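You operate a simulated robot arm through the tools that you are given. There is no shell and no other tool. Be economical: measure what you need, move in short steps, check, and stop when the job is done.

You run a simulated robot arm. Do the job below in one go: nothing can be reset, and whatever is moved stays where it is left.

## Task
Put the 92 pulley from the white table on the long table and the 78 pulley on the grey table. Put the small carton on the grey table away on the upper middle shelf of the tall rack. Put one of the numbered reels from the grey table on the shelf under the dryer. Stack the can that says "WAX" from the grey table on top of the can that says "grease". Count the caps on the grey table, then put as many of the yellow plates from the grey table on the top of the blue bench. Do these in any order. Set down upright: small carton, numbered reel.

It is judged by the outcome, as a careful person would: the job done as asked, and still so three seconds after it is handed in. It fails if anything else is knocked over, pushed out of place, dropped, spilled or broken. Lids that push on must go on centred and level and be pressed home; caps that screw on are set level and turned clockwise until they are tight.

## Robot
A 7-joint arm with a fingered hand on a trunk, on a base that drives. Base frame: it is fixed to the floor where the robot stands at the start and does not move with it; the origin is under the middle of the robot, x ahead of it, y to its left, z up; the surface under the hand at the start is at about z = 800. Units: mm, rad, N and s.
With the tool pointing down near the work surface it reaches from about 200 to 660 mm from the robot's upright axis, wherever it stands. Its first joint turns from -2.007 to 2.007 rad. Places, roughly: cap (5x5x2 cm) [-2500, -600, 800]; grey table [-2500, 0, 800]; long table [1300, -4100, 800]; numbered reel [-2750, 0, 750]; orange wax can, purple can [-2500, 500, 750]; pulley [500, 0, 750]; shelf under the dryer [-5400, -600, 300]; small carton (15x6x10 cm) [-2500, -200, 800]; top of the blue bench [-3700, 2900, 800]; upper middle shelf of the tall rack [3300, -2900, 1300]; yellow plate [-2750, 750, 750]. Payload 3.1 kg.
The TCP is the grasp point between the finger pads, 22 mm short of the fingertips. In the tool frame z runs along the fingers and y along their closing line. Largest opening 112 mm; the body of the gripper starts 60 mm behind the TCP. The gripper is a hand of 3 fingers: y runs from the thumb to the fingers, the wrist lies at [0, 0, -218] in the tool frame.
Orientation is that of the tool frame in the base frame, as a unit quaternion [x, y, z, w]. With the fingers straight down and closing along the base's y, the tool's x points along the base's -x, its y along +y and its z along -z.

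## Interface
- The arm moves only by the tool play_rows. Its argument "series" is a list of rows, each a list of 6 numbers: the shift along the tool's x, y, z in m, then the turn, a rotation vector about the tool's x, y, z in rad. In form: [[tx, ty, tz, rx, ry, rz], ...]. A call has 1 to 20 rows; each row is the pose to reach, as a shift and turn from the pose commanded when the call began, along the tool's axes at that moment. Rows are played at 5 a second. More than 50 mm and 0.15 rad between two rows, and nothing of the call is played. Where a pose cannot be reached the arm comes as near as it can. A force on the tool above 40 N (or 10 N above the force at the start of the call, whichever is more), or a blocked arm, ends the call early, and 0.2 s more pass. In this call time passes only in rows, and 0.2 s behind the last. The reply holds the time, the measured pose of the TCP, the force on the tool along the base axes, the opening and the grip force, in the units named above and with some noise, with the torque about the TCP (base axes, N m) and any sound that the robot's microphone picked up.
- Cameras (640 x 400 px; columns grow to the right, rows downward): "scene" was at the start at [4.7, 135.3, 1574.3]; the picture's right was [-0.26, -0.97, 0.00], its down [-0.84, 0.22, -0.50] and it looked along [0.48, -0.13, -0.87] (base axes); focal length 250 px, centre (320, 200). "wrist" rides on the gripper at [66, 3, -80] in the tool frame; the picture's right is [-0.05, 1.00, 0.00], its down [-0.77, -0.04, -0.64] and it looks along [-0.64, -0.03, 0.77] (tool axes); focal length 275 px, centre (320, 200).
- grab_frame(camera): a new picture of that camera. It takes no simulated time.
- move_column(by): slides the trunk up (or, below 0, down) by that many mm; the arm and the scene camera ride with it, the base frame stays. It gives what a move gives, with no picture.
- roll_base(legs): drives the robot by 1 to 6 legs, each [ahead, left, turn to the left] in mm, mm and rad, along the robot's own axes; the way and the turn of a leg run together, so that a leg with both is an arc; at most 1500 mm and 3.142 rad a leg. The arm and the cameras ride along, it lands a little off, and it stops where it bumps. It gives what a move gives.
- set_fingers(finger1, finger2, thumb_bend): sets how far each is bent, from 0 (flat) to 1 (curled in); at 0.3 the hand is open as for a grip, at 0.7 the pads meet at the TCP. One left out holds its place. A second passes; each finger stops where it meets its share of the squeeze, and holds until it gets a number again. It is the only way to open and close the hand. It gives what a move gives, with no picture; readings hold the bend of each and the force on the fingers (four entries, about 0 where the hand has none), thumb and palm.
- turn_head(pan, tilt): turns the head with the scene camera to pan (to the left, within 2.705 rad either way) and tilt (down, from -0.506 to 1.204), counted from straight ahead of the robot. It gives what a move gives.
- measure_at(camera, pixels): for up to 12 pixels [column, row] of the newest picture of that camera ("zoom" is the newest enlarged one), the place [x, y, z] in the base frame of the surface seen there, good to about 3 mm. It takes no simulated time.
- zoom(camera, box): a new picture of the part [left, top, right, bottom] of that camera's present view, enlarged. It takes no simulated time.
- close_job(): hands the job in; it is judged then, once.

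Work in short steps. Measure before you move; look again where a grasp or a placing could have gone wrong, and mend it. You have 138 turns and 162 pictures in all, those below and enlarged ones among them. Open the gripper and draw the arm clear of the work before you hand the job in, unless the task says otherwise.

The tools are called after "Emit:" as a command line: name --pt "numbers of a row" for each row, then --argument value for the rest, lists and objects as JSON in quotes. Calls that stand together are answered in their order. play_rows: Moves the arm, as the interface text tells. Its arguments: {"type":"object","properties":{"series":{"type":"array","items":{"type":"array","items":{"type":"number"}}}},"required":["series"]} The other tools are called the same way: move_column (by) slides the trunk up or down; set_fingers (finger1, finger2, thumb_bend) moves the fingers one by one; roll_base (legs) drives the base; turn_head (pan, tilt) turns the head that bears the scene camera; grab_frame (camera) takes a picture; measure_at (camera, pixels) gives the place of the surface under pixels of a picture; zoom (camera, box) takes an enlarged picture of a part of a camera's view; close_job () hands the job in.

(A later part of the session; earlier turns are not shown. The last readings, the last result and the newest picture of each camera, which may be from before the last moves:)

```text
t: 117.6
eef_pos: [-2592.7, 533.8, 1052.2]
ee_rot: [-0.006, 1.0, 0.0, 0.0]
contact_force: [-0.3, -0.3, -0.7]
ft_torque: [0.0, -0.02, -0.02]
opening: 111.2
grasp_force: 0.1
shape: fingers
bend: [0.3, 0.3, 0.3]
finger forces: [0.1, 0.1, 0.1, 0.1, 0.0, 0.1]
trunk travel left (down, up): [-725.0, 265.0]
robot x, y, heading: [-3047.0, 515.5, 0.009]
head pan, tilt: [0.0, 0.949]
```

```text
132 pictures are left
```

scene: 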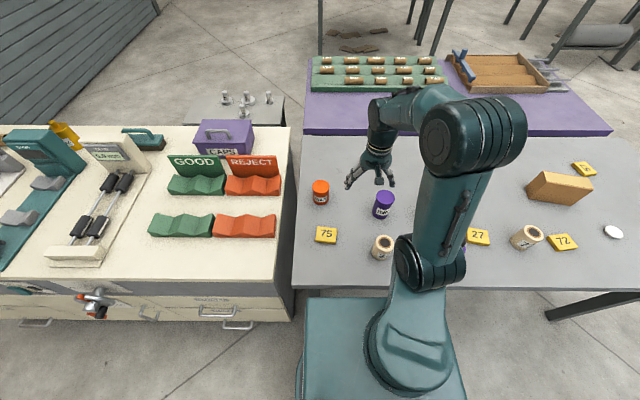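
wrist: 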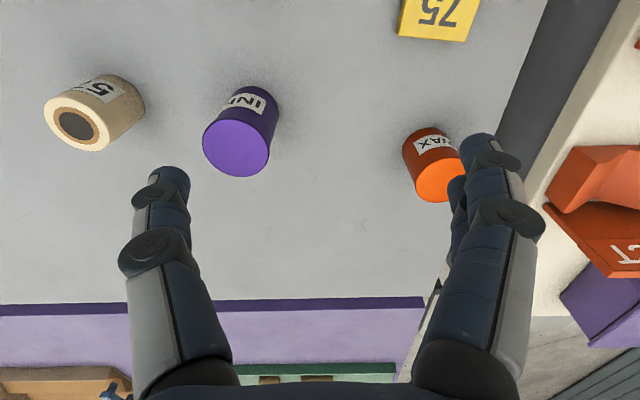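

WAX top is at (438,182) in the wrist view. I measure it, the counter edge, and the bins beside it.

Emit:
measure_at --camera "wrist" --pixels '[[437, 182], [417, 184], [460, 180], [438, 163], [438, 200], [570, 130], [590, 170], [548, 205]]'

Emit:
measure_at --camera "scene" --pixels '[[285, 200], [275, 190], [321, 184], [288, 240]]'

```text
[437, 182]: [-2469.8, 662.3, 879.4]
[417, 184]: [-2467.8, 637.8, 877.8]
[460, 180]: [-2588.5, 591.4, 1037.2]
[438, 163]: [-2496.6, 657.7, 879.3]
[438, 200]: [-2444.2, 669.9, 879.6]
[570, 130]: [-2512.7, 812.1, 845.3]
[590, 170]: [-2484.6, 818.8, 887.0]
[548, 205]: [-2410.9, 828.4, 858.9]
```

```text
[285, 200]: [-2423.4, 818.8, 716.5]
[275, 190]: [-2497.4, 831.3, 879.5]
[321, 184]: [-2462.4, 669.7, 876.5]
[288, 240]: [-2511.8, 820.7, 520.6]
```

WAX centre ≈(−2469,664), diameter ≈53, top 879. I move above it at height and check.

Emit:
play_rows --pt "-0.03 0.03 0 0 0 0" --pt "-0.06 0.06 0 0 0 0" --pt "-0.09 0.09 0 0 0 0" --pt "-0.124 0.12 0 0 0 0" --pt "-0.124 0.129 0.04 0 0 0" --pt "-0.124 0.129 0.072 0 0 0" --pt "-0.124 0.129 0.072 0 0 0"

Emit:
grab_frame --camera "wrist"

Emit:
measure_at --camera "wrist" --pixels '[[322, 105], [290, 105], [350, 105], [322, 75], [322, 135]]'

```text
t: 119.2
eef_pos: [-2471.2, 665.5, 978.9]
ee_rot: [-0.006, 1.0, 0.0, -0.001]
contact_force: [0.8, -0.1, -0.6]
ft_torque: [0.01, -0.01, -0.02]
opening: 111.2
grasp_force: 0.0
shape: fingers
bend: [0.3, 0.3, 0.3]
finger forces: [0.1, 0.1, 0.0, 0.0, 0.0, 0.0]
trunk travel left (down, up): [-725.0, 265.0]
robot x, y, heading: [-3046.5, 512.2, 0.014]
head pan, tilt: [0.0, 0.949]
```

```text
131 pictures are left
```

wrist: 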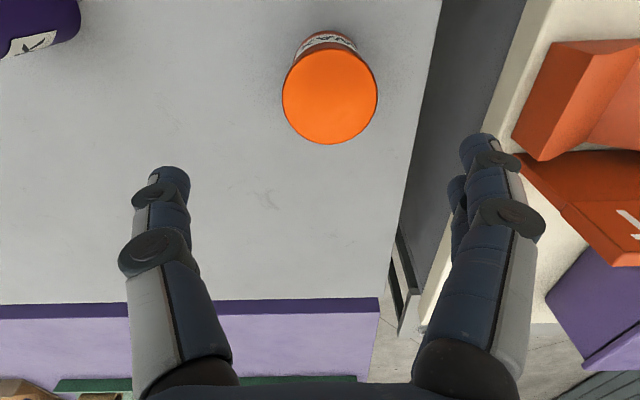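

```text
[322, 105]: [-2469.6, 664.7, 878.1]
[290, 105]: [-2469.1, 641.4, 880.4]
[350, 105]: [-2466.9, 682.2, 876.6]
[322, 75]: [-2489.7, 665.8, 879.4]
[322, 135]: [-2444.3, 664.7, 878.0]
```

The top spans columns 283–378 and rows 48–144, so the centre is ≈(−2473,670), diameter ≈69. I shift slightly and descend to z≈852, then grip.

Emit:
play_rows --pt "0.002 0.004 0.02 0 0 0" --pt "0.002 0.004 0.06 0 0 0" --pt "0.002 0.004 0.1 0 0 0" --pt "0.002 0.004 0.127 0 0 0" --pt "0.002 0.004 0.127 0 0 0"

Emit:
set_fingers --finger1 0.7 --finger2 0.7 --thumb_bend 0.7

Emit:
grab_frame --camera "wrist"

```text
t: 120.4
eef_pos: [-2472.6, 668.7, 852.4]
ee_rot: [-0.005, 1.0, 0.0, 0.0]
contact_force: [0.4, -0.7, 0.0]
ft_torque: [0.0, -0.01, 0.02]
opening: 111.3
grasp_force: 0.1
shape: fingers
bend: [0.3, 0.3, 0.3]
finger forces: [0.0, 0.0, 0.0, 0.1, 0.0, 0.0]
trunk travel left (down, up): [-725.0, 265.0]
robot x, y, heading: [-3046.7, 512.1, 0.016]
head pan, tilt: [0.0, 0.949]
```

```text
t: 121.4
eef_pos: [-2471.7, 669.2, 854.2]
ee_rot: [-0.006, 1.0, 0.001, 0.0]
contact_force: [-0.6, 0.5, 0.5]
ft_torque: [0.04, -0.03, -0.01]
opening: 54.2
grasp_force: 15.5
shape: fingers
bend: [0.51, 0.51, 0.56]
finger forces: [7.8, 7.9, 0.0, 0.0, 15.1, 0.0]
trunk travel left (down, up): [-725.0, 265.0]
robot x, y, heading: [-3049.8, 514.5, 0.012]
head pan, tilt: [0.0, 0.949]
```

```text
130 pictures are left
```

wrist: 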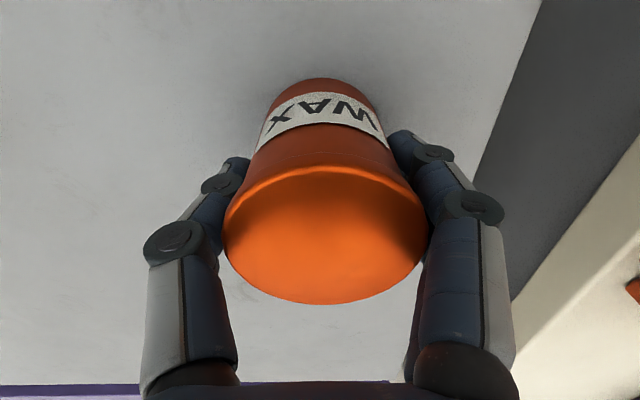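

Gripped at 15 N, width 54. I lift 130 mm (clear of everything) and check the load.

Emit:
play_rows --pt "0 0 -0.02 0 0 0" --pt "0 0 -0.06 0 0 0" --pt "0 0 -0.1 0 0 0" --pt "0 0 -0.15 0 0 0" --pt "0.0 0 -0.18 0 0 0" --pt "0 0 -0.18 0 0 0"

Emit:
grab_frame --camera "wrist"

```text
t: 122.8
eef_pos: [-2473.2, 668.5, 1033.3]
ee_rot: [-0.005, 1.0, 0.0, 0.0]
contact_force: [-0.4, 0.2, -2.3]
ft_torque: [0.0, 0.0, -0.04]
opening: 54.1
grasp_force: 15.4
shape: fingers
bend: [0.51, 0.51, 0.56]
finger forces: [7.6, 7.7, 0.1, 0.0, 15.0, 0.1]
trunk travel left (down, up): [-725.0, 265.0]
robot x, y, heading: [-3050.5, 510.4, 0.009]
head pan, tilt: [0.0, 0.949]
```

```text
129 pictures are left
```

wrist: 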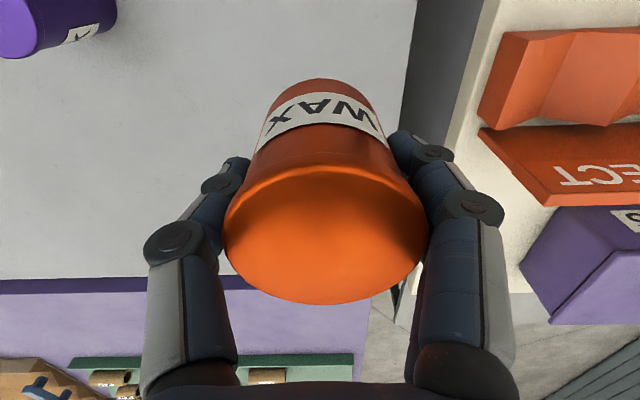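

WAX held firmly (2.3 N). I move part way toward GREASE and look from the head to measure GREASE's top centre.

Emit:
play_rows --pt "0.04 -0.02 0 0 0 0" --pt "0.08 -0.04 0 0 0 0" --pt "0.12 -0.06 0 0 0 0" --pt "0.16 -0.08 0 0 0 0" --pt "0.18 -0.1 0 0 0 0" --pt "0.18 -0.1 0 0 0 0"

Emit:
turn_head --pan -0.3 --tilt 1.1

Emit:
grab_frame --camera "scene"

Emit:
grab_frame --camera "wrist"

```text
t: 124.2
eef_pos: [-2652.2, 565.8, 1033.5]
ee_rot: [-0.005, 1.0, -0.001, 0.0]
contact_force: [-1.0, 0.3, -1.3]
ft_torque: [-0.04, 0.02, -0.01]
opening: 53.7
grasp_force: 14.8
shape: fingers
bend: [0.51, 0.51, 0.56]
finger forces: [7.6, 7.5, 0.0, 0.0, 14.5, 0.1]
trunk travel left (down, up): [-725.0, 265.0]
robot x, y, heading: [-3049.0, 513.3, 0.01]
head pan, tilt: [0.0, 0.949]
```

```text
t: 125.0
eef_pos: [-2652.3, 564.7, 1033.3]
ee_rot: [-0.005, 1.0, 0.0, 0.0]
contact_force: [-0.3, -0.1, -2.1]
ft_torque: [0.01, 0.0, 0.0]
opening: 53.7
grasp_force: 15.1
shape: fingers
bend: [0.51, 0.51, 0.56]
finger forces: [7.7, 7.6, 0.0, 0.0, 14.5, 0.0]
trunk travel left (down, up): [-725.0, 265.0]
robot x, y, heading: [-3050.4, 514.4, 0.01]
head pan, tilt: [-0.3, 1.1]
```

```text
128 pictures are left
```

scene: 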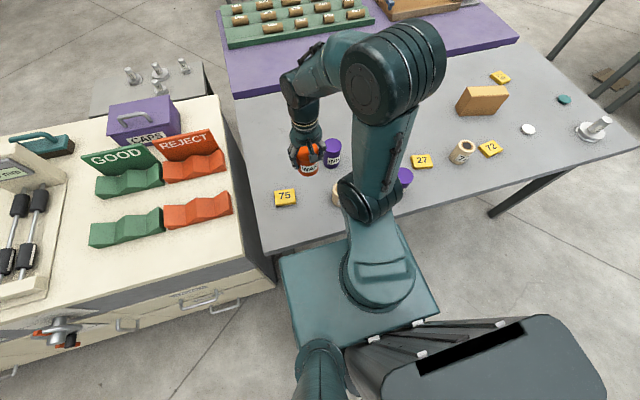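

```text
127 pictures are left
```

wrist: 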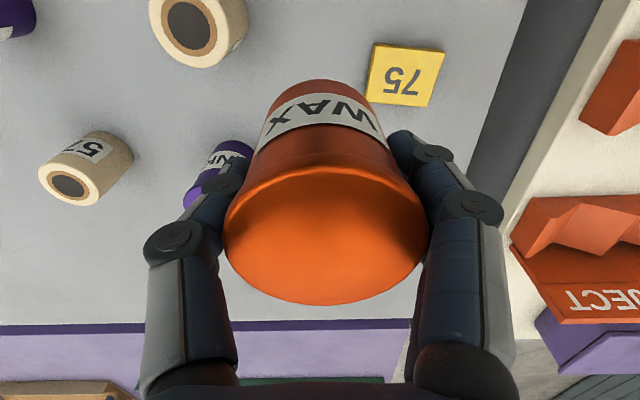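

I move to about (−2760,420) so that GREASE comes into the wrist view left of the held can.

Emit:
play_rows --pt "0.03 -0.035 0 0 0 0" --pt "0.06 -0.07 0 0 0 0" --pt "0.09 -0.105 0 0 0 0" --pt "0.108 -0.145 0 0 0 0" --pt "0.108 -0.145 0 0 0 0"

Emit:
grab_frame --camera "wrist"

Emit:
grab_frame --camera "scene"

```text
t: 126.2
eef_pos: [-2761.0, 421.0, 1034.1]
ee_rot: [-0.005, 1.0, -0.001, -0.001]
contact_force: [-0.3, -0.3, -2.1]
ft_torque: [-0.03, 0.02, 0.01]
opening: 53.3
grasp_force: 15.1
shape: fingers
bend: [0.51, 0.51, 0.57]
finger forces: [7.4, 7.7, 0.1, 0.0, 14.4, 0.1]
trunk travel left (down, up): [-725.0, 265.0]
robot x, y, heading: [-3045.0, 512.1, 0.013]
head pan, tilt: [-0.3, 1.1]
```

```text
126 pictures are left
```

wrist: 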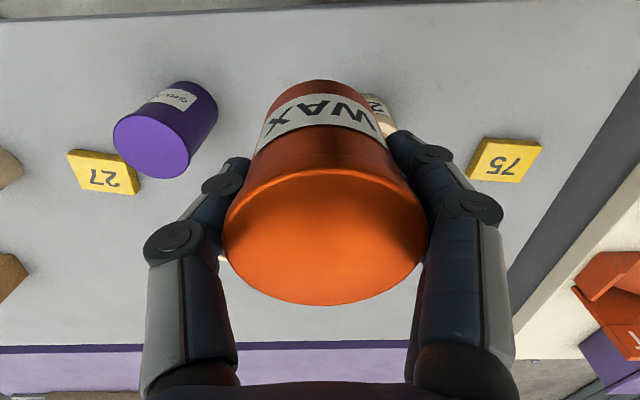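

```text
125 pictures are left
```

scene: 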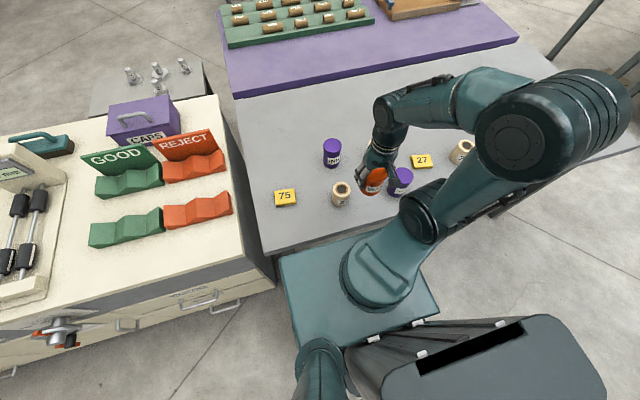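

GREASE's top is at (152,147) in the wrist view. I measure its centre and rim points.

Emit:
zoom --camera "wrist" --box '[90, 70, 250, 200]'

Emit:
measure_at --camera "wrist" --pixels '[[152, 147], [117, 137], [186, 156], [158, 120], [146, 173], [118, 130], [187, 165], [130, 120], [174, 174]]'

```text
3.08 times, centred on (170, 135) of wrist
```

zoom: 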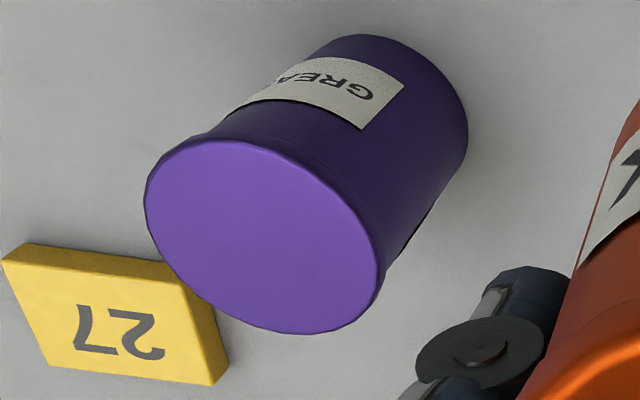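

```text
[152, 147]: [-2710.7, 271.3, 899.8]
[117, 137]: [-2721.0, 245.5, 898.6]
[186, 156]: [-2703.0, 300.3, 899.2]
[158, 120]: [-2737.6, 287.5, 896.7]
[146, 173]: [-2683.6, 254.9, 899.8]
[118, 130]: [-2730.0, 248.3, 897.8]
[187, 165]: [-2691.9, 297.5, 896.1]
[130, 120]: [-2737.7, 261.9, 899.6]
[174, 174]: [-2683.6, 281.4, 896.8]
```

GREASE centre is (−2711,272), top ≈898. I move over it to TCP (−2711,270), stay at height and look.

Emit:
play_rows --pt "-0.02 -0.04 0 0 0 0" --pt "-0.04 -0.08 0 0 0 0" --pt "-0.05 -0.12 0 0 0 0" --pt "-0.051 -0.15 0 0 0 0" --pt "-0.051 -0.15 0.02 0 0 0" --pt "-0.051 -0.15 0.055 0 0 0" --pt "-0.051 -0.15 0.055 0 0 0"

Emit:
grab_frame --camera "wrist"

Emit:
zoom --camera "scene" --box '[340, 100, 500, 230]'

```text
t: 127.8
eef_pos: [-2707.5, 270.3, 977.7]
ee_rot: [-0.006, 1.0, 0.0, 0.001]
contact_force: [-0.6, -0.3, -1.9]
ft_torque: [-0.01, 0.0, -0.01]
opening: 53.4
grasp_force: 14.4
shape: fingers
bend: [0.51, 0.51, 0.57]
finger forces: [7.5, 7.6, 0.0, 0.1, 14.3, 0.0]
trunk travel left (down, up): [-725.0, 265.0]
robot x, y, heading: [-3048.5, 519.2, 0.009]
head pan, tilt: [-0.3, 1.1]
```

```text
123 pictures are left
```

wrist: 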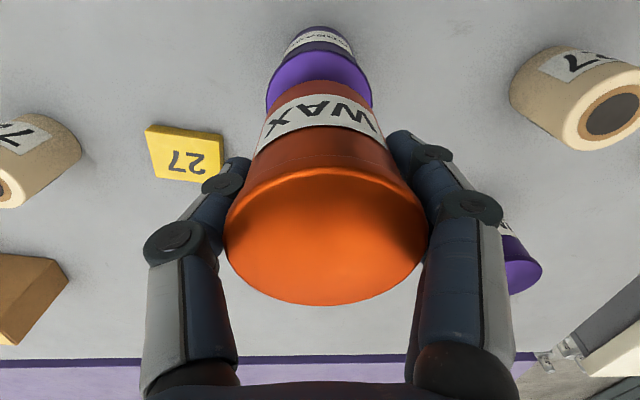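

```text
3.08 times, centred on (420, 165) of scene
```

zoom: 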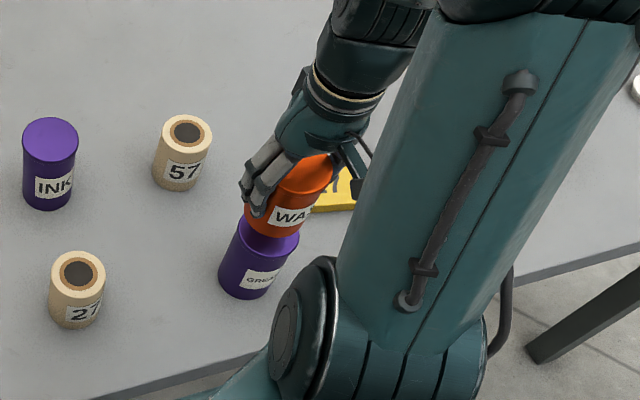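

Alignment looks good; I shift back 3 mm and lower gently to contact (expected TCP z≈954).

Emit:
play_rows --pt "0.003 0 0.008 0 0 0" --pt "0.003 0 0.015 0 0 0" --pt "0.003 0 0.019 0 0 0" --pt "0.003 0 0.022 0 0 0" --pt "0.003 0 0.025 0 0 0" --pt "0.003 0 0.025 0 0 0"

```text
t: 129.2
eef_pos: [-2707.7, 270.2, 952.4]
ee_rot: [-0.005, 1.0, 0.0, 0.0]
contact_force: [-0.5, -0.9, -2.0]
ft_torque: [0.01, 0.01, 0.0]
opening: 53.3
grasp_force: 14.5
shape: fingers
bend: [0.51, 0.51, 0.57]
finger forces: [7.5, 7.7, 0.0, 0.0, 14.3, 0.0]
trunk travel left (down, up): [-725.0, 265.0]
robot x, y, heading: [-3047.2, 513.6, 0.011]
head pan, tilt: [-0.3, 1.1]
```

No contact yet (−2.0 N). I lower in 2 mm steps.

Emit:
play_rows --pt "0.002 0 0.002 0 0 0" --pt "0.002 0 0.004 0 0 0" --pt "0.002 0 0.005 0 0 0" --pt "0.002 0 0.005 0 0 0"

Emit:
grab_frame --camera "wrist"

Emit:
zoom --camera "scene" --box '[340, 100, 500, 230]'

```text
t: 130.2
eef_pos: [-2710.9, 271.1, 948.6]
ee_rot: [-0.005, 1.0, -0.001, 0.002]
contact_force: [2.2, -1.2, 21.7]
ft_torque: [0.18, -0.03, -0.02]
opening: 53.2
grasp_force: 15.8
shape: fingers
bend: [0.53, 0.53, 0.57]
finger forces: [7.7, 8.4, 0.1, 0.0, 16.4, 0.0]
trunk travel left (down, up): [-725.0, 265.0]
robot x, y, heading: [-3050.0, 515.5, 0.01]
head pan, tilt: [-0.3, 1.1]
```

```text
121 pictures are left
```

wrist: 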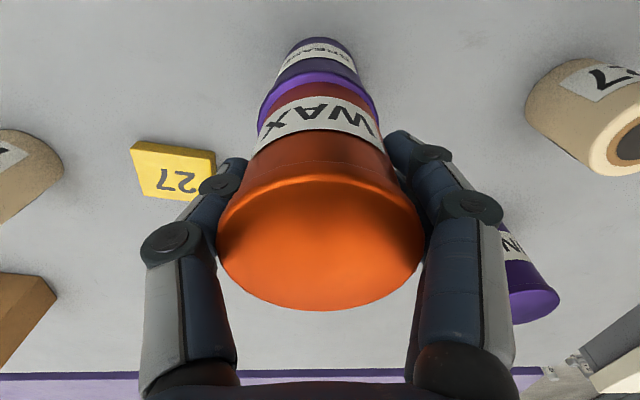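

```text
3.08 times, centred on (420, 165) of scene
```

zoom: 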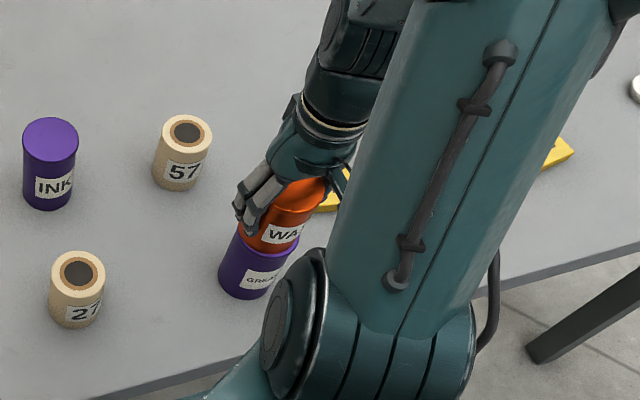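

Contact made (21.7 N) and the cans look concentric. I ease up 2 mm, then release slowly.

Emit:
play_rows --pt "0 0 -0.0015 0 0 0" --pt "0 0 -0.0015 0 0 0"

Emit:
set_fingers --finger1 0.46 --finger2 0.46 --thumb_bend 0.5

Emit:
grab_frame --camera "wrist"

```text
t: 130.8
eef_pos: [-2712.1, 271.6, 950.0]
ee_rot: [-0.005, 1.0, -0.001, 0.0]
contact_force: [2.3, -0.1, 13.5]
ft_torque: [0.23, -0.07, -0.05]
opening: 53.2
grasp_force: 15.9
shape: fingers
bend: [0.53, 0.53, 0.57]
finger forces: [8.0, 8.8, 0.0, 0.0, 15.5, 0.0]
trunk travel left (down, up): [-725.0, 265.0]
robot x, y, heading: [-3051.0, 512.8, 0.012]
head pan, tilt: [-0.3, 1.1]
```

```text
t: 131.8
eef_pos: [-2710.8, 271.8, 949.7]
ee_rot: [-0.006, 1.0, -0.001, -0.001]
contact_force: [0.6, 0.3, -0.2]
ft_torque: [0.03, -0.03, 0.0]
opening: 60.5
grasp_force: 0.0
shape: fingers
bend: [0.46, 0.46, 0.5]
finger forces: [0.0, 0.1, 0.0, 0.0, 0.1, 0.0]
trunk travel left (down, up): [-725.0, 265.0]
robot x, y, heading: [-3049.6, 518.1, 0.013]
head pan, tilt: [-0.3, 1.1]
```

```text
119 pictures are left
```

wrist: 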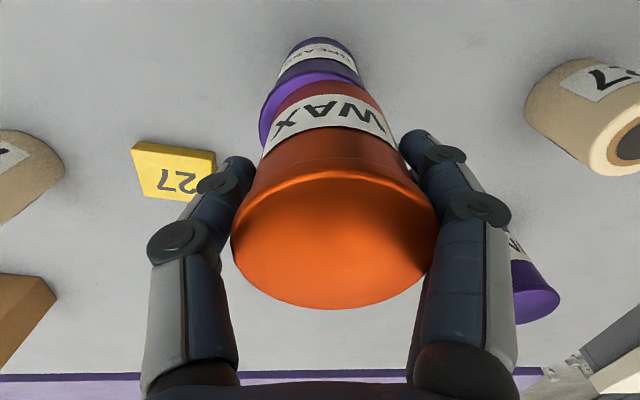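

The can shifted slightly (about 5 mm) on release but stands. I open fully, rise straight up and inspect.

Emit:
set_fingers --finger1 0.3 --finger2 0.3 --thumb_bend 0.3

Emit:
play_rows --pt "0 0 -0.03 0 0 0" --pt "0 0 -0.07 0 0 0" --pt "0 0 -0.11 0 0 0" --pt "0 0 -0.13 0 0 0"

Emit:
grab_frame --camera "wrist"

Emit:
zoom --camera "scene" --box '[340, 100, 500, 230]'

```text
t: 132.8
eef_pos: [-2711.1, 270.5, 949.5]
ee_rot: [-0.005, 1.0, 0.001, 0.001]
contact_force: [0.0, -0.9, 0.7]
ft_torque: [0.01, 0.0, -0.02]
opening: 111.2
grasp_force: 0.1
shape: fingers
bend: [0.3, 0.3, 0.3]
finger forces: [0.1, 0.0, 0.0, 0.0, 0.0, 0.0]
trunk travel left (down, up): [-725.0, 265.0]
robot x, y, heading: [-3047.3, 514.2, 0.008]
head pan, tilt: [-0.3, 1.1]
```

```text
t: 133.8
eef_pos: [-2711.6, 271.8, 1079.9]
ee_rot: [-0.005, 1.0, 0.0, 0.0]
contact_force: [-0.1, -1.3, 0.1]
ft_torque: [-0.01, 0.0, -0.01]
opening: 111.0
grasp_force: 0.0
shape: fingers
bend: [0.3, 0.3, 0.3]
finger forces: [0.0, 0.0, 0.0, 0.0, 0.0, 0.0]
trunk travel left (down, up): [-725.0, 265.0]
robot x, y, heading: [-3048.1, 513.6, 0.009]
head pan, tilt: [-0.3, 1.1]
```

```text
118 pictures are left
```

wrist: 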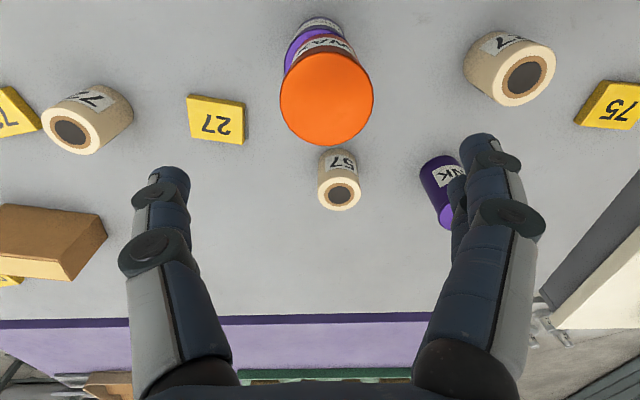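

```text
3.08 times, centred on (420, 165) of scene
```

zoom: 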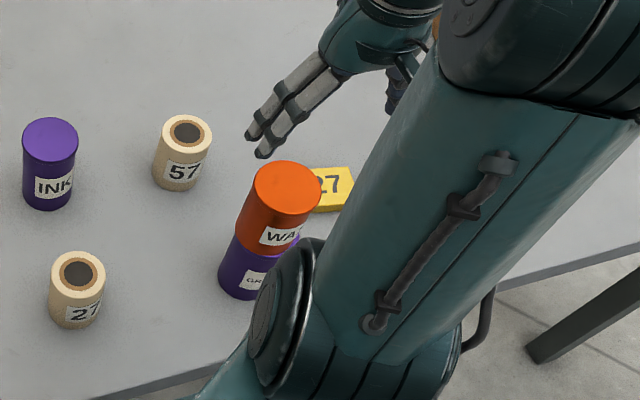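

The stack stands. I check the remaining offset by measuring the WAX top rim.

Emit:
measure_at --camera "wrist" --pixels '[[326, 99], [284, 99], [369, 99], [326, 56], [326, 142]]'

Emit:
turn_head --pan 1.9 --tilt 0.4

Emit:
grab_frame --camera "scene"

```text
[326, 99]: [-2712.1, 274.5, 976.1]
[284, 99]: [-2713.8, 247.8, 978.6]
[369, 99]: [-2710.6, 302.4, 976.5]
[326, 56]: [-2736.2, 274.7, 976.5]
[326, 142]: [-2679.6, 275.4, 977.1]
```

```text
t: 135.9
eef_pos: [-2710.0, 269.9, 1078.4]
ee_rot: [-0.006, 1.0, 0.0, 0.001]
contact_force: [0.2, 0.6, -0.3]
ft_torque: [-0.01, -0.03, 0.05]
opening: 111.1
grasp_force: 0.0
shape: fingers
bend: [0.3, 0.3, 0.3]
finger forces: [0.0, 0.0, 0.0, 0.0, 0.0, 0.0]
trunk travel left (down, up): [-725.0, 265.0]
robot x, y, heading: [-3049.7, 517.5, 0.01]
head pan, tilt: [1.901, 0.4]
```

```text
116 pictures are left
```

scene: 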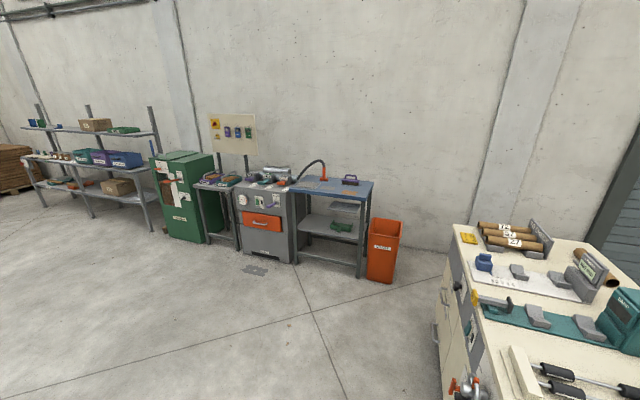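

WAX is within ~3 mm of GREASE's centre: fine. The blue bench is at (335,190) in the head view; I measure its top and front.

Emit:
zoom --camera "scene" --box '[230, 130, 430, 255]'

Emit:
measure_at --camera "scene" --pixels '[[291, 189], [366, 199], [372, 181], [340, 190], [355, 192], [362, 270], [318, 183], [385, 225], [265, 190], [325, 193], [255, 270]]'

```text
3.20 times, centred on (330, 192) of scene
```

zoom: 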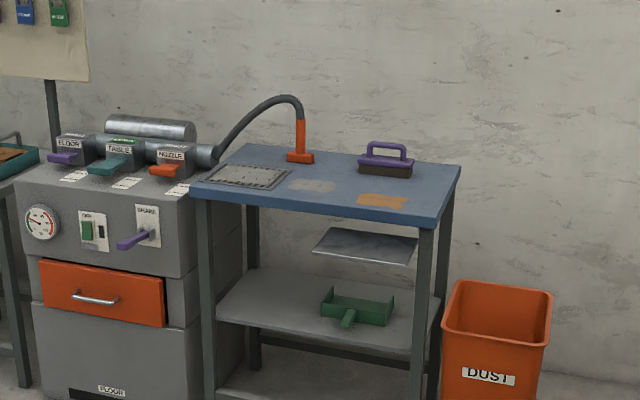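

```text
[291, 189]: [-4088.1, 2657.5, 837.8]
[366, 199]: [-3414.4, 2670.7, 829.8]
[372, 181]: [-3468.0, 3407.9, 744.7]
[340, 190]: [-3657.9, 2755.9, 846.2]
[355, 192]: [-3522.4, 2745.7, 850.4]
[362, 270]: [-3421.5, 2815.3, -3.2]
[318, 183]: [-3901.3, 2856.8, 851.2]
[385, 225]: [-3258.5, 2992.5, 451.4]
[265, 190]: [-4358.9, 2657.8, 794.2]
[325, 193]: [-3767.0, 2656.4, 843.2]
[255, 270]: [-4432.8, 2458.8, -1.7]
```

Bench top z≈849, front edge y≈2656, x −4080…−3414, clear at the front. I take plate 75 first: move the hand above it.

Emit:
play_rows --pt "0.0 0.045 0 0 0 0" --pt "0.0 0.09 0 0 0 0" --pt "0 0.135 0 0 0 0" --pt "0 0.18 0 0 0 0" --pt "-0.02 0.22 0 0 0 0" --pt "-0.04 0.26 0 0 0 0" --pt "-0.06 0.3 0 0 0 0" --pt "-0.07 0.34 0.02 0 0 0" --pt "-0.074 0.369 0.06 0 0 0" --pt "-0.074 0.369 0.1 0 0 0" --pt "-0.074 0.369 0.14 0 0 0" --pt "-0.074 0.369 0.14 0 0 0"

Emit:
grab_frame --camera "wrist"

```text
t: 138.5
eef_pos: [-2641.7, 639.5, 938.6]
ee_rot: [-0.005, 1.0, 0.0, 0.0]
contact_force: [-0.4, 0.1, -0.8]
ft_torque: [-0.01, -0.02, 0.0]
opening: 111.2
grasp_force: 0.1
shape: fingers
bend: [0.3, 0.3, 0.3]
finger forces: [0.0, 0.0, 0.1, 0.1, 0.0, 0.0]
trunk travel left (down, up): [-725.0, 265.0]
robot x, y, heading: [-3052.1, 511.9, 0.007]
head pan, tilt: [1.901, 0.4]
```

```text
114 pictures are left
```

wrist: 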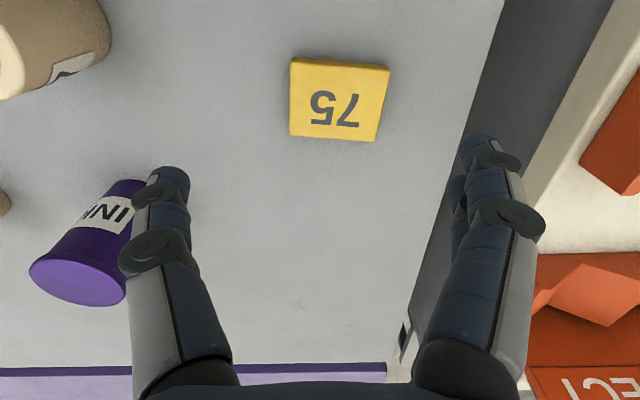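

Plate 75 is centred below. I measure its corners for position and yaw.

Emit:
measure_at --camera "wrist" --pixels '[[295, 62], [385, 71], [374, 136], [294, 131], [338, 100]]'

```text
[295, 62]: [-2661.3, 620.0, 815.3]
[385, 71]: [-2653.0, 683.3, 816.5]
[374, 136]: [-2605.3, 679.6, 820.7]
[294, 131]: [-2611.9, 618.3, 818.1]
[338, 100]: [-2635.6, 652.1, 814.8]
```

Plate centre ≈(−2633,650), about 66 × 52, yawed −0.12. I align and descend to TCP z≈822 (tips just above the table).

Emit:
play_rows --pt "-0.008 0.011 0.03 0 0 0.06" --pt "-0.008 0.011 0.06 0 0 0.13" --pt "-0.008 0.011 0.09 0 0 0.13" --pt "-0.008 0.011 0.108 0 0 0.13" --pt "-0.008 0.011 0.1155 0 0 0.13" --pt "-0.008 0.011 0.1155 0 0 0.13"

Emit:
set_fingers --finger1 0.6 --finger2 0.6 --thumb_bend 0.6

Emit:
grab_frame --camera "wrist"

```text
t: 139.9
eef_pos: [-2633.5, 650.7, 824.2]
ee_rot: [0.059, 0.998, 0.001, 0.0]
contact_force: [1.4, -1.2, -0.3]
ft_torque: [-0.01, -0.03, 0.01]
opening: 111.3
grasp_force: 0.0
shape: fingers
bend: [0.3, 0.3, 0.3]
finger forces: [0.1, 0.1, 0.0, 0.0, 0.0, 0.0]
trunk travel left (down, up): [-725.0, 265.0]
robot x, y, heading: [-3050.4, 514.0, 0.01]
head pan, tilt: [1.901, 0.4]
```

```text
t: 140.9
eef_pos: [-2632.4, 653.2, 826.7]
ee_rot: [0.059, 0.998, 0.002, 0.006]
contact_force: [-3.2, 0.3, 26.1]
ft_torque: [0.33, 0.1, 0.1]
opening: 65.4
grasp_force: 23.2
shape: fingers
bend: [0.5, 0.5, 0.54]
finger forces: [14.4, 13.1, 0.1, 0.0, 19.9, 0.1]
trunk travel left (down, up): [-725.0, 265.0]
robot x, y, heading: [-3050.9, 510.7, 0.013]
head pan, tilt: [1.901, 0.4]
stopped: the force on the tool passed its limit at 41 N (the readings are from after the stop); the commanded pose is now the measured one
```

```text
113 pictures are left
```

wrist: 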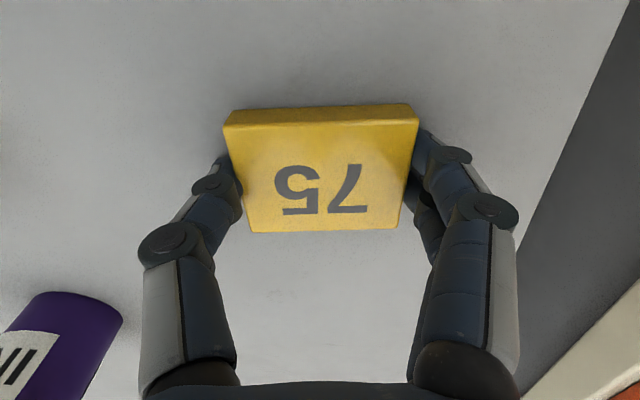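

The tips pressed the table while closing (so next time grip about 5 mm higher), but the plate is gripped well at 23 N. I lift and check.

Emit:
play_rows --pt "0 0 -0.005 0 0 0" --pt "0 0 -0.02 0 0 0" --pt "0 0 -0.06 0 0 0" --pt "0 0 -0.11 0 0 -0.06" --pt "0 0 -0.16 0 0 -0.13" --pt "0 0 -0.2 0 0 -0.13" --pt "0.02 0 -0.23 0 0 -0.13"

Emit:
grab_frame --camera "wrist"

```text
t: 142.5
eef_pos: [-2654.0, 653.0, 1053.7]
ee_rot: [-0.005, 1.0, 0.0, 0.002]
contact_force: [0.0, -0.1, -0.6]
ft_torque: [-0.01, 0.02, 0.0]
opening: 64.7
grasp_force: 14.5
shape: fingers
bend: [0.5, 0.5, 0.53]
finger forces: [7.1, 7.1, 0.1, 0.1, 14.3, 0.1]
trunk travel left (down, up): [-725.0, 265.0]
robot x, y, heading: [-3052.1, 513.3, 0.011]
head pan, tilt: [1.901, 0.4]
```

```text
112 pictures are left
```

wrist: 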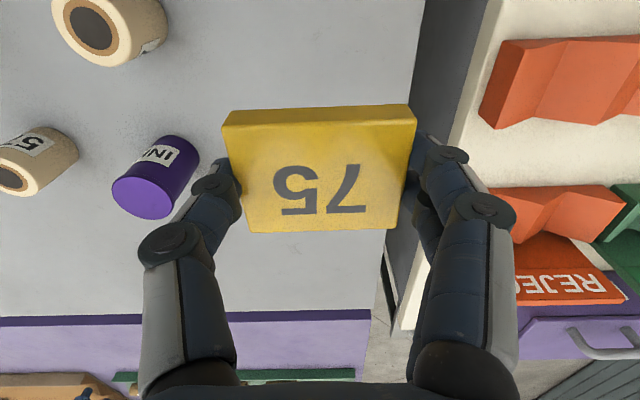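

The plate is held. I back off, drive left along the counter, turn to face the blue bench and approach it.

Emit:
roll_base --legs '[[-480, 0, 0], [0, 1250, 0], [0, 0, 1.56], [480, 0, 0]]'

Emit:
turn_head --pan 0.0 --tilt 0.8

Emit:
grab_frame --camera "scene"

```text
t: 157.4
eef_pos: [-3709.5, 2626.9, 1054.2]
ee_rot: [0.71, -0.704, -0.002, -0.001]
contact_force: [0.1, -1.0, -1.4]
ft_torque: [-0.04, 0.01, 0.01]
opening: 64.4
grasp_force: 14.1
shape: fingers
bend: [0.5, 0.5, 0.53]
finger forces: [7.1, 7.1, 0.0, 0.0, 14.1, 0.0]
trunk travel left (down, up): [-725.0, 265.0]
robot x, y, heading: [-3572.2, 2229.0, 1.578]
head pan, tilt: [1.901, 0.4]
```

```text
t: 159.3
eef_pos: [-3709.3, 2625.8, 1054.5]
ee_rot: [0.71, -0.704, -0.002, 0.0]
contact_force: [0.1, 0.0, -0.2]
ft_torque: [0.02, 0.0, -0.01]
opening: 64.5
grasp_force: 13.9
shape: fingers
bend: [0.5, 0.5, 0.53]
finger forces: [7.0, 7.1, 0.1, 0.0, 14.1, 0.0]
trunk travel left (down, up): [-725.0, 265.0]
robot x, y, heading: [-3575.9, 2228.6, 1.583]
head pan, tilt: [0.0, 0.799]
```

```text
111 pictures are left
```

scene: 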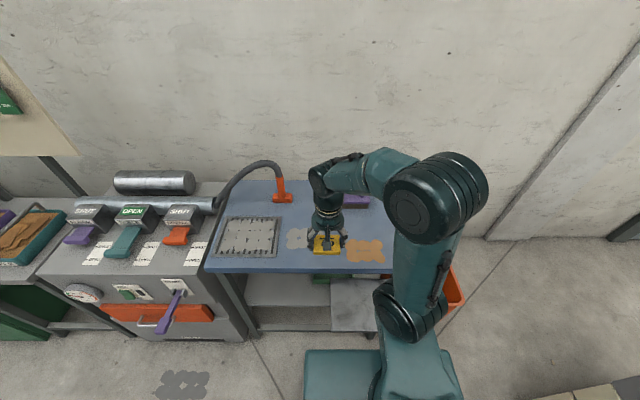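

The hand hangs just before the bench edge; the surface ahead is free. I measure the surface, then reach 130 mm ahead.

Emit:
measure_at --camera "scene" --pixels '[[297, 240], [300, 255], [365, 250], [280, 262], [340, 265]]'

Emit:
play_rows --pt "-0.045 0 0 0 0 0" --pt "-0.09 0 0 0 0 0" --pt "-0.13 0 0.03 0 0 0" --pt "-0.13 0 0.07 0 0 0" --pt "-0.13 0 0.11 0 0 0" --pt "-0.13 0 0.14 0 0 0" --pt "-0.13 0 0.14 0 0 0"

Emit:
grab_frame --camera "wrist"

```text
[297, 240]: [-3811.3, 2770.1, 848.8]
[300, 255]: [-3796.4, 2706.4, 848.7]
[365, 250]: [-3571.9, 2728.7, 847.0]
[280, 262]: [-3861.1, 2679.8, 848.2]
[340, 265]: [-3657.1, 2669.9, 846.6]
```

```text
t: 160.9
eef_pos: [-3711.8, 2755.5, 914.3]
ee_rot: [0.71, -0.704, -0.002, -0.001]
contact_force: [0.5, -0.1, -1.1]
ft_torque: [0.0, 0.03, 0.03]
opening: 64.4
grasp_force: 14.6
shape: fingers
bend: [0.5, 0.5, 0.53]
finger forces: [7.0, 7.1, 0.1, 0.1, 14.0, 0.1]
trunk travel left (down, up): [-725.0, 265.0]
robot x, y, heading: [-3573.6, 2229.9, 1.582]
head pan, tilt: [0.0, 0.799]
```

```text
110 pictures are left
```

wrist: 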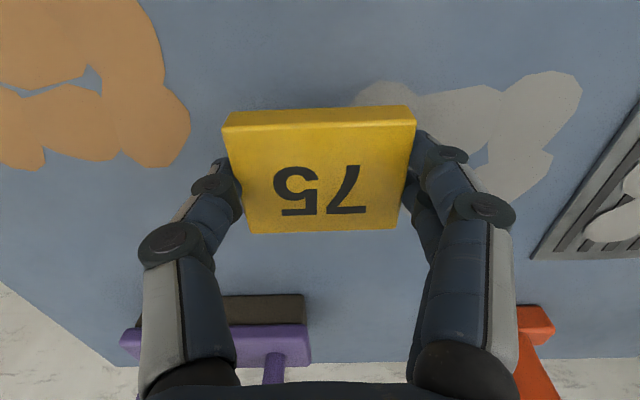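

Surface z≈848. I lower in fine steps to contact near TCP z≈877.

Emit:
play_rows --pt "0 0 0.015 0 0 0" --pt "0 0 0.027 0 0 0" --pt "0 0 0.032 0 0 0" --pt "0 0 0.035 0 0 0" --pt "0 0 0.037 0 0 0" --pt "0 0 0.037 0 0 0"

```text
t: 162.3
eef_pos: [-3711.1, 2755.2, 877.0]
ee_rot: [0.71, -0.704, -0.002, -0.001]
contact_force: [-0.2, -0.5, 0.3]
ft_torque: [0.0, -0.01, 0.02]
opening: 64.5
grasp_force: 14.2
shape: fingers
bend: [0.5, 0.5, 0.53]
finger forces: [6.9, 7.1, 0.0, 0.0, 14.1, 0.0]
trunk travel left (down, up): [-725.0, 265.0]
robot x, y, heading: [-3572.8, 2229.0, 1.577]
head pan, tilt: [0.0, 0.799]
```

Hardly any contact yet; I lower 3 mm more in 1 mm steps.

Emit:
play_rows --pt "0 0 0.001 0 0 0" --pt "0 0 0.002 0 0 0" --pt "0 0 0.003 0 0 0" --pt "0 0 0.003 0 0 0"

```text
t: 163.3
eef_pos: [-3713.0, 2756.9, 876.0]
ee_rot: [0.709, -0.705, -0.005, -0.002]
contact_force: [0.6, 3.0, 18.1]
ft_torque: [0.0, 0.72, -0.08]
opening: 64.7
grasp_force: 23.0
shape: fingers
bend: [0.5, 0.5, 0.53]
finger forces: [17.4, 14.3, 0.0, 0.0, 13.9, 0.0]
trunk travel left (down, up): [-725.0, 265.0]
robot x, y, heading: [-3570.9, 2229.0, 1.58]
head pan, tilt: [0.0, 0.799]
```

Contact (18 N). I ease up 1.5 mm, open and rise.

Emit:
play_rows --pt "0 0 -0.001 0 0 0" --pt "0 0 -0.002 0 0 0"

Emit:
set_fingers --finger1 0.42 --finger2 0.42 --thumb_bend 0.45

Emit:
set_fingers --finger1 0.3 --finger2 0.3 --thumb_bend 0.3

Emit:
play_rows --pt "0 0 -0.04 0 0 0" --pt "0 0 -0.08 0 0 0" --pt "0 0 -0.12 0 0 0" --pt "0.02 0 -0.16 0 0 0" --pt "0.06 0 -0.19 0 0 0"

Emit:
grab_frame --camera "wrist"

```text
t: 163.9
eef_pos: [-3711.5, 2755.6, 876.6]
ee_rot: [0.709, -0.705, -0.002, 0.0]
contact_force: [-1.0, 3.1, 9.0]
ft_torque: [0.13, 0.38, -0.12]
opening: 64.2
grasp_force: 18.5
shape: fingers
bend: [0.5, 0.5, 0.53]
finger forces: [10.3, 12.3, 0.0, 0.1, 13.8, 0.0]
trunk travel left (down, up): [-725.0, 265.0]
robot x, y, heading: [-3572.3, 2227.7, 1.58]
head pan, tilt: [0.0, 0.799]
```

```text
t: 164.9
eef_pos: [-3711.2, 2756.4, 877.3]
ee_rot: [0.709, -0.705, -0.003, -0.001]
contact_force: [-2.8, -0.5, 8.8]
ft_torque: [0.0, -0.31, -0.01]
opening: 72.0
grasp_force: 4.8
shape: fingers
bend: [0.42, 0.42, 0.46]
finger forces: [0.1, 0.0, 0.0, 0.1, 8.8, 0.0]
trunk travel left (down, up): [-725.0, 265.0]
robot x, y, heading: [-3573.0, 2228.3, 1.577]
head pan, tilt: [0.0, 0.799]
```

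```text
t: 165.9
eef_pos: [-3711.9, 2757.3, 877.3]
ee_rot: [0.71, -0.705, -0.002, -0.001]
contact_force: [-0.4, 0.7, 0.9]
ft_torque: [-0.02, 0.02, 0.0]
opening: 111.3
grasp_force: 0.0
shape: fingers
bend: [0.3, 0.3, 0.3]
finger forces: [0.0, 0.1, 0.0, 0.1, 0.0, 0.0]
trunk travel left (down, up): [-725.0, 265.0]
robot x, y, heading: [-3572.9, 2228.5, 1.58]
head pan, tilt: [0.0, 0.799]
```

```text
t: 167.1
eef_pos: [-3709.4, 2692.8, 1070.2]
ee_rot: [0.709, -0.705, -0.002, -0.001]
contact_force: [-0.6, -0.4, -0.8]
ft_torque: [0.05, 0.0, -0.01]
opening: 111.0
grasp_force: 0.1
shape: fingers
bend: [0.3, 0.3, 0.3]
finger forces: [0.1, 0.1, 0.0, 0.1, 0.1, 0.0]
trunk travel left (down, up): [-725.0, 265.0]
robot x, y, heading: [-3568.1, 2230.0, 1.581]
head pan, tilt: [0.0, 0.799]
```

```text
109 pictures are left
```

wrist: 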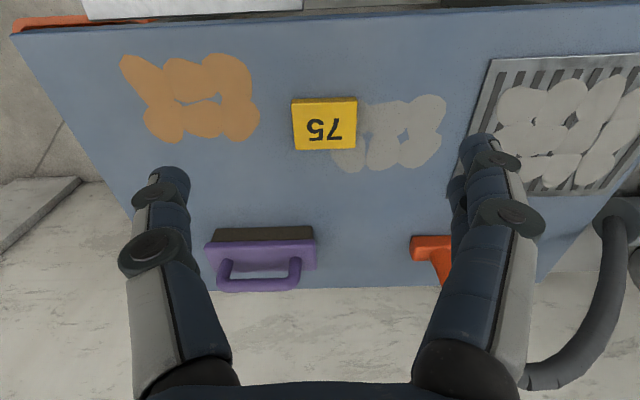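

Plate 75 lies on the bench. I drive back to the grey table for plate 27.

Emit:
roll_base --legs '[[-450, 0, 0], [0, 0, -1.581], [0, -1500, 0], [0, -200, 0], [470, 0, 0]]'

Emit:
turn_head --pan 0.3 --tilt 0.9

Emit:
grab_frame --camera "scene"

Emit:
grab_frame --camera "wrist"

```text
t: 184.3
eef_pos: [-2618.6, 215.6, 1068.6]
ee_rot: [0.003, 1.0, 0.001, 0.002]
contact_force: [0.5, 0.0, 0.0]
ft_torque: [0.02, 0.04, 0.01]
opening: 111.1
grasp_force: 0.1
shape: fingers
bend: [0.3, 0.3, 0.3]
finger forces: [0.0, 0.0, 0.0, 0.1, 0.0, 0.0]
trunk travel left (down, up): [-725.0, 265.0]
robot x, y, heading: [-3085.9, 85.5, -0.006]
head pan, tilt: [0.0, 0.799]
```

```text
t: 185.1
eef_pos: [-2618.9, 215.3, 1069.3]
ee_rot: [0.003, 1.0, 0.001, 0.002]
contact_force: [0.1, -0.1, -0.8]
ft_torque: [0.0, -0.05, -0.01]
opening: 111.1
grasp_force: 0.1
shape: fingers
bend: [0.3, 0.3, 0.3]
finger forces: [0.0, 0.0, 0.0, 0.0, 0.0, 0.1]
trunk travel left (down, up): [-725.0, 265.0]
robot x, y, heading: [-3083.1, 80.4, -0.004]
head pan, tilt: [0.3, 0.901]
```

```text
108 pictures are left
```

scene: 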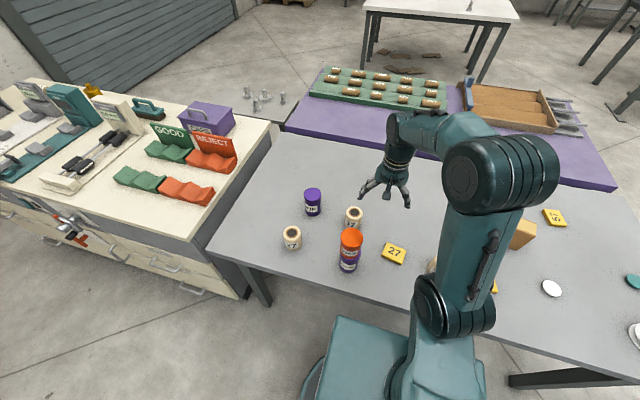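

```text
107 pictures are left
```

wrist: 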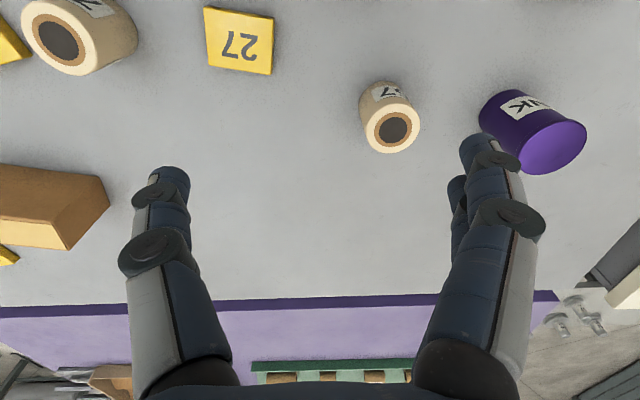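

Everything stands as left; no further cap is visible. I move the hand above plate 27 at (−2635,123) and check.

Emit:
play_rows --pt "0.005 -0.045 0 0 0 0" --pt "0.016 -0.092 0 0 0 0" --pt "0.016 -0.092 0.04 0 0 0" --pt "0.016 -0.092 0.08 0 0 0" --pt "0.016 -0.092 0.12 0 0 0" --pt "0.016 -0.092 0.12 0 0 0"

Emit:
grab_frame --camera "wrist"

```text
t: 186.5
eef_pos: [-2636.3, 124.4, 946.3]
ee_rot: [0.004, 1.0, 0.001, 0.003]
contact_force: [0.2, -0.3, 0.7]
ft_torque: [-0.01, 0.0, 0.0]
opening: 111.3
grasp_force: 0.1
shape: fingers
bend: [0.3, 0.3, 0.3]
finger forces: [0.0, 0.0, 0.1, 0.0, 0.0, 0.0]
trunk travel left (down, up): [-725.0, 265.0]
robot x, y, heading: [-3085.0, 84.6, -0.006]
head pan, tilt: [0.3, 0.901]
```

```text
106 pictures are left
```

wrist: 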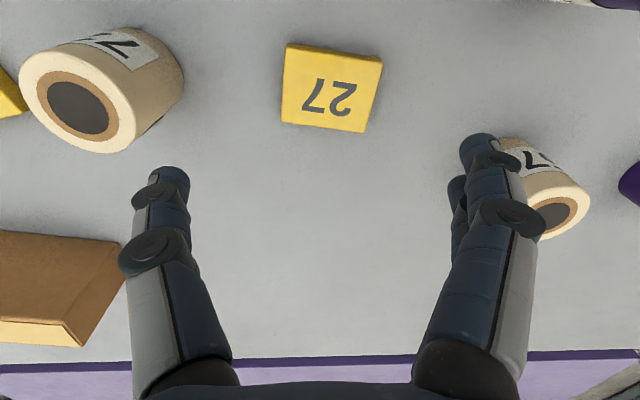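

Emit:
measure_at --camera "wrist" --pixels '[[290, 51], [379, 64], [364, 129], [285, 120], [331, 90], [170, 80], [100, 110]]'

```text
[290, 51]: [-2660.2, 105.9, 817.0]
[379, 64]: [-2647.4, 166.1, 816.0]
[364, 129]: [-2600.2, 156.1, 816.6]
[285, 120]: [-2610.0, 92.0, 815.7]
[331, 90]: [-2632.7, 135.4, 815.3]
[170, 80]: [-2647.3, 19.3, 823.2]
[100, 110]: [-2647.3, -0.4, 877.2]
```

Plate 27: centre ≈(−2630,130), yaw −0.2. I align and go down to TCP z≈828.

Emit:
play_rows --pt "-0.006 0.006 0.03 0 0 0.1" --pt "-0.006 0.006 0.06 0 0 0.19" --pt "-0.006 0.006 0.09 0 0 0.19" --pt "-0.006 0.006 0.108 0 0 0.19" --pt "-0.006 0.006 0.118 0 0 0.19" --pt "-0.006 0.006 0.118 0 0 0.19"

Emit:
set_fingers --finger1 0.58 --finger2 0.58 --thumb_bend 0.6

Emit:
grab_frame --camera "wrist"

```text
t: 187.9
eef_pos: [-2629.5, 129.4, 828.0]
ee_rot: [0.098, 0.995, 0.001, 0.002]
contact_force: [-0.1, 0.4, -0.3]
ft_torque: [0.03, 0.01, 0.0]
opening: 111.2
grasp_force: 0.2
shape: fingers
bend: [0.3, 0.3, 0.3]
finger forces: [0.0, 0.0, 0.0, 0.1, 0.0, 0.1]
trunk travel left (down, up): [-725.0, 265.0]
robot x, y, heading: [-3086.1, 83.5, -0.007]
head pan, tilt: [0.3, 0.901]
```

```text
t: 188.9
eef_pos: [-2630.3, 128.9, 828.6]
ee_rot: [0.097, 0.995, 0.001, 0.003]
contact_force: [0.0, -0.1, 0.4]
ft_torque: [-0.02, 0.01, 0.01]
opening: 64.5
grasp_force: 13.5
shape: fingers
bend: [0.47, 0.48, 0.52]
finger forces: [7.1, 7.0, 0.1, 0.0, 14.0, 0.0]
trunk travel left (down, up): [-725.0, 265.0]
robot x, y, heading: [-3084.2, 84.6, -0.002]
head pan, tilt: [0.3, 0.901]
```

```text
105 pictures are left
```

wrist: 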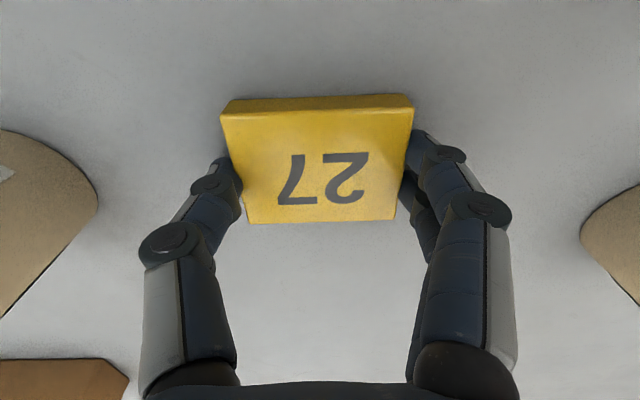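

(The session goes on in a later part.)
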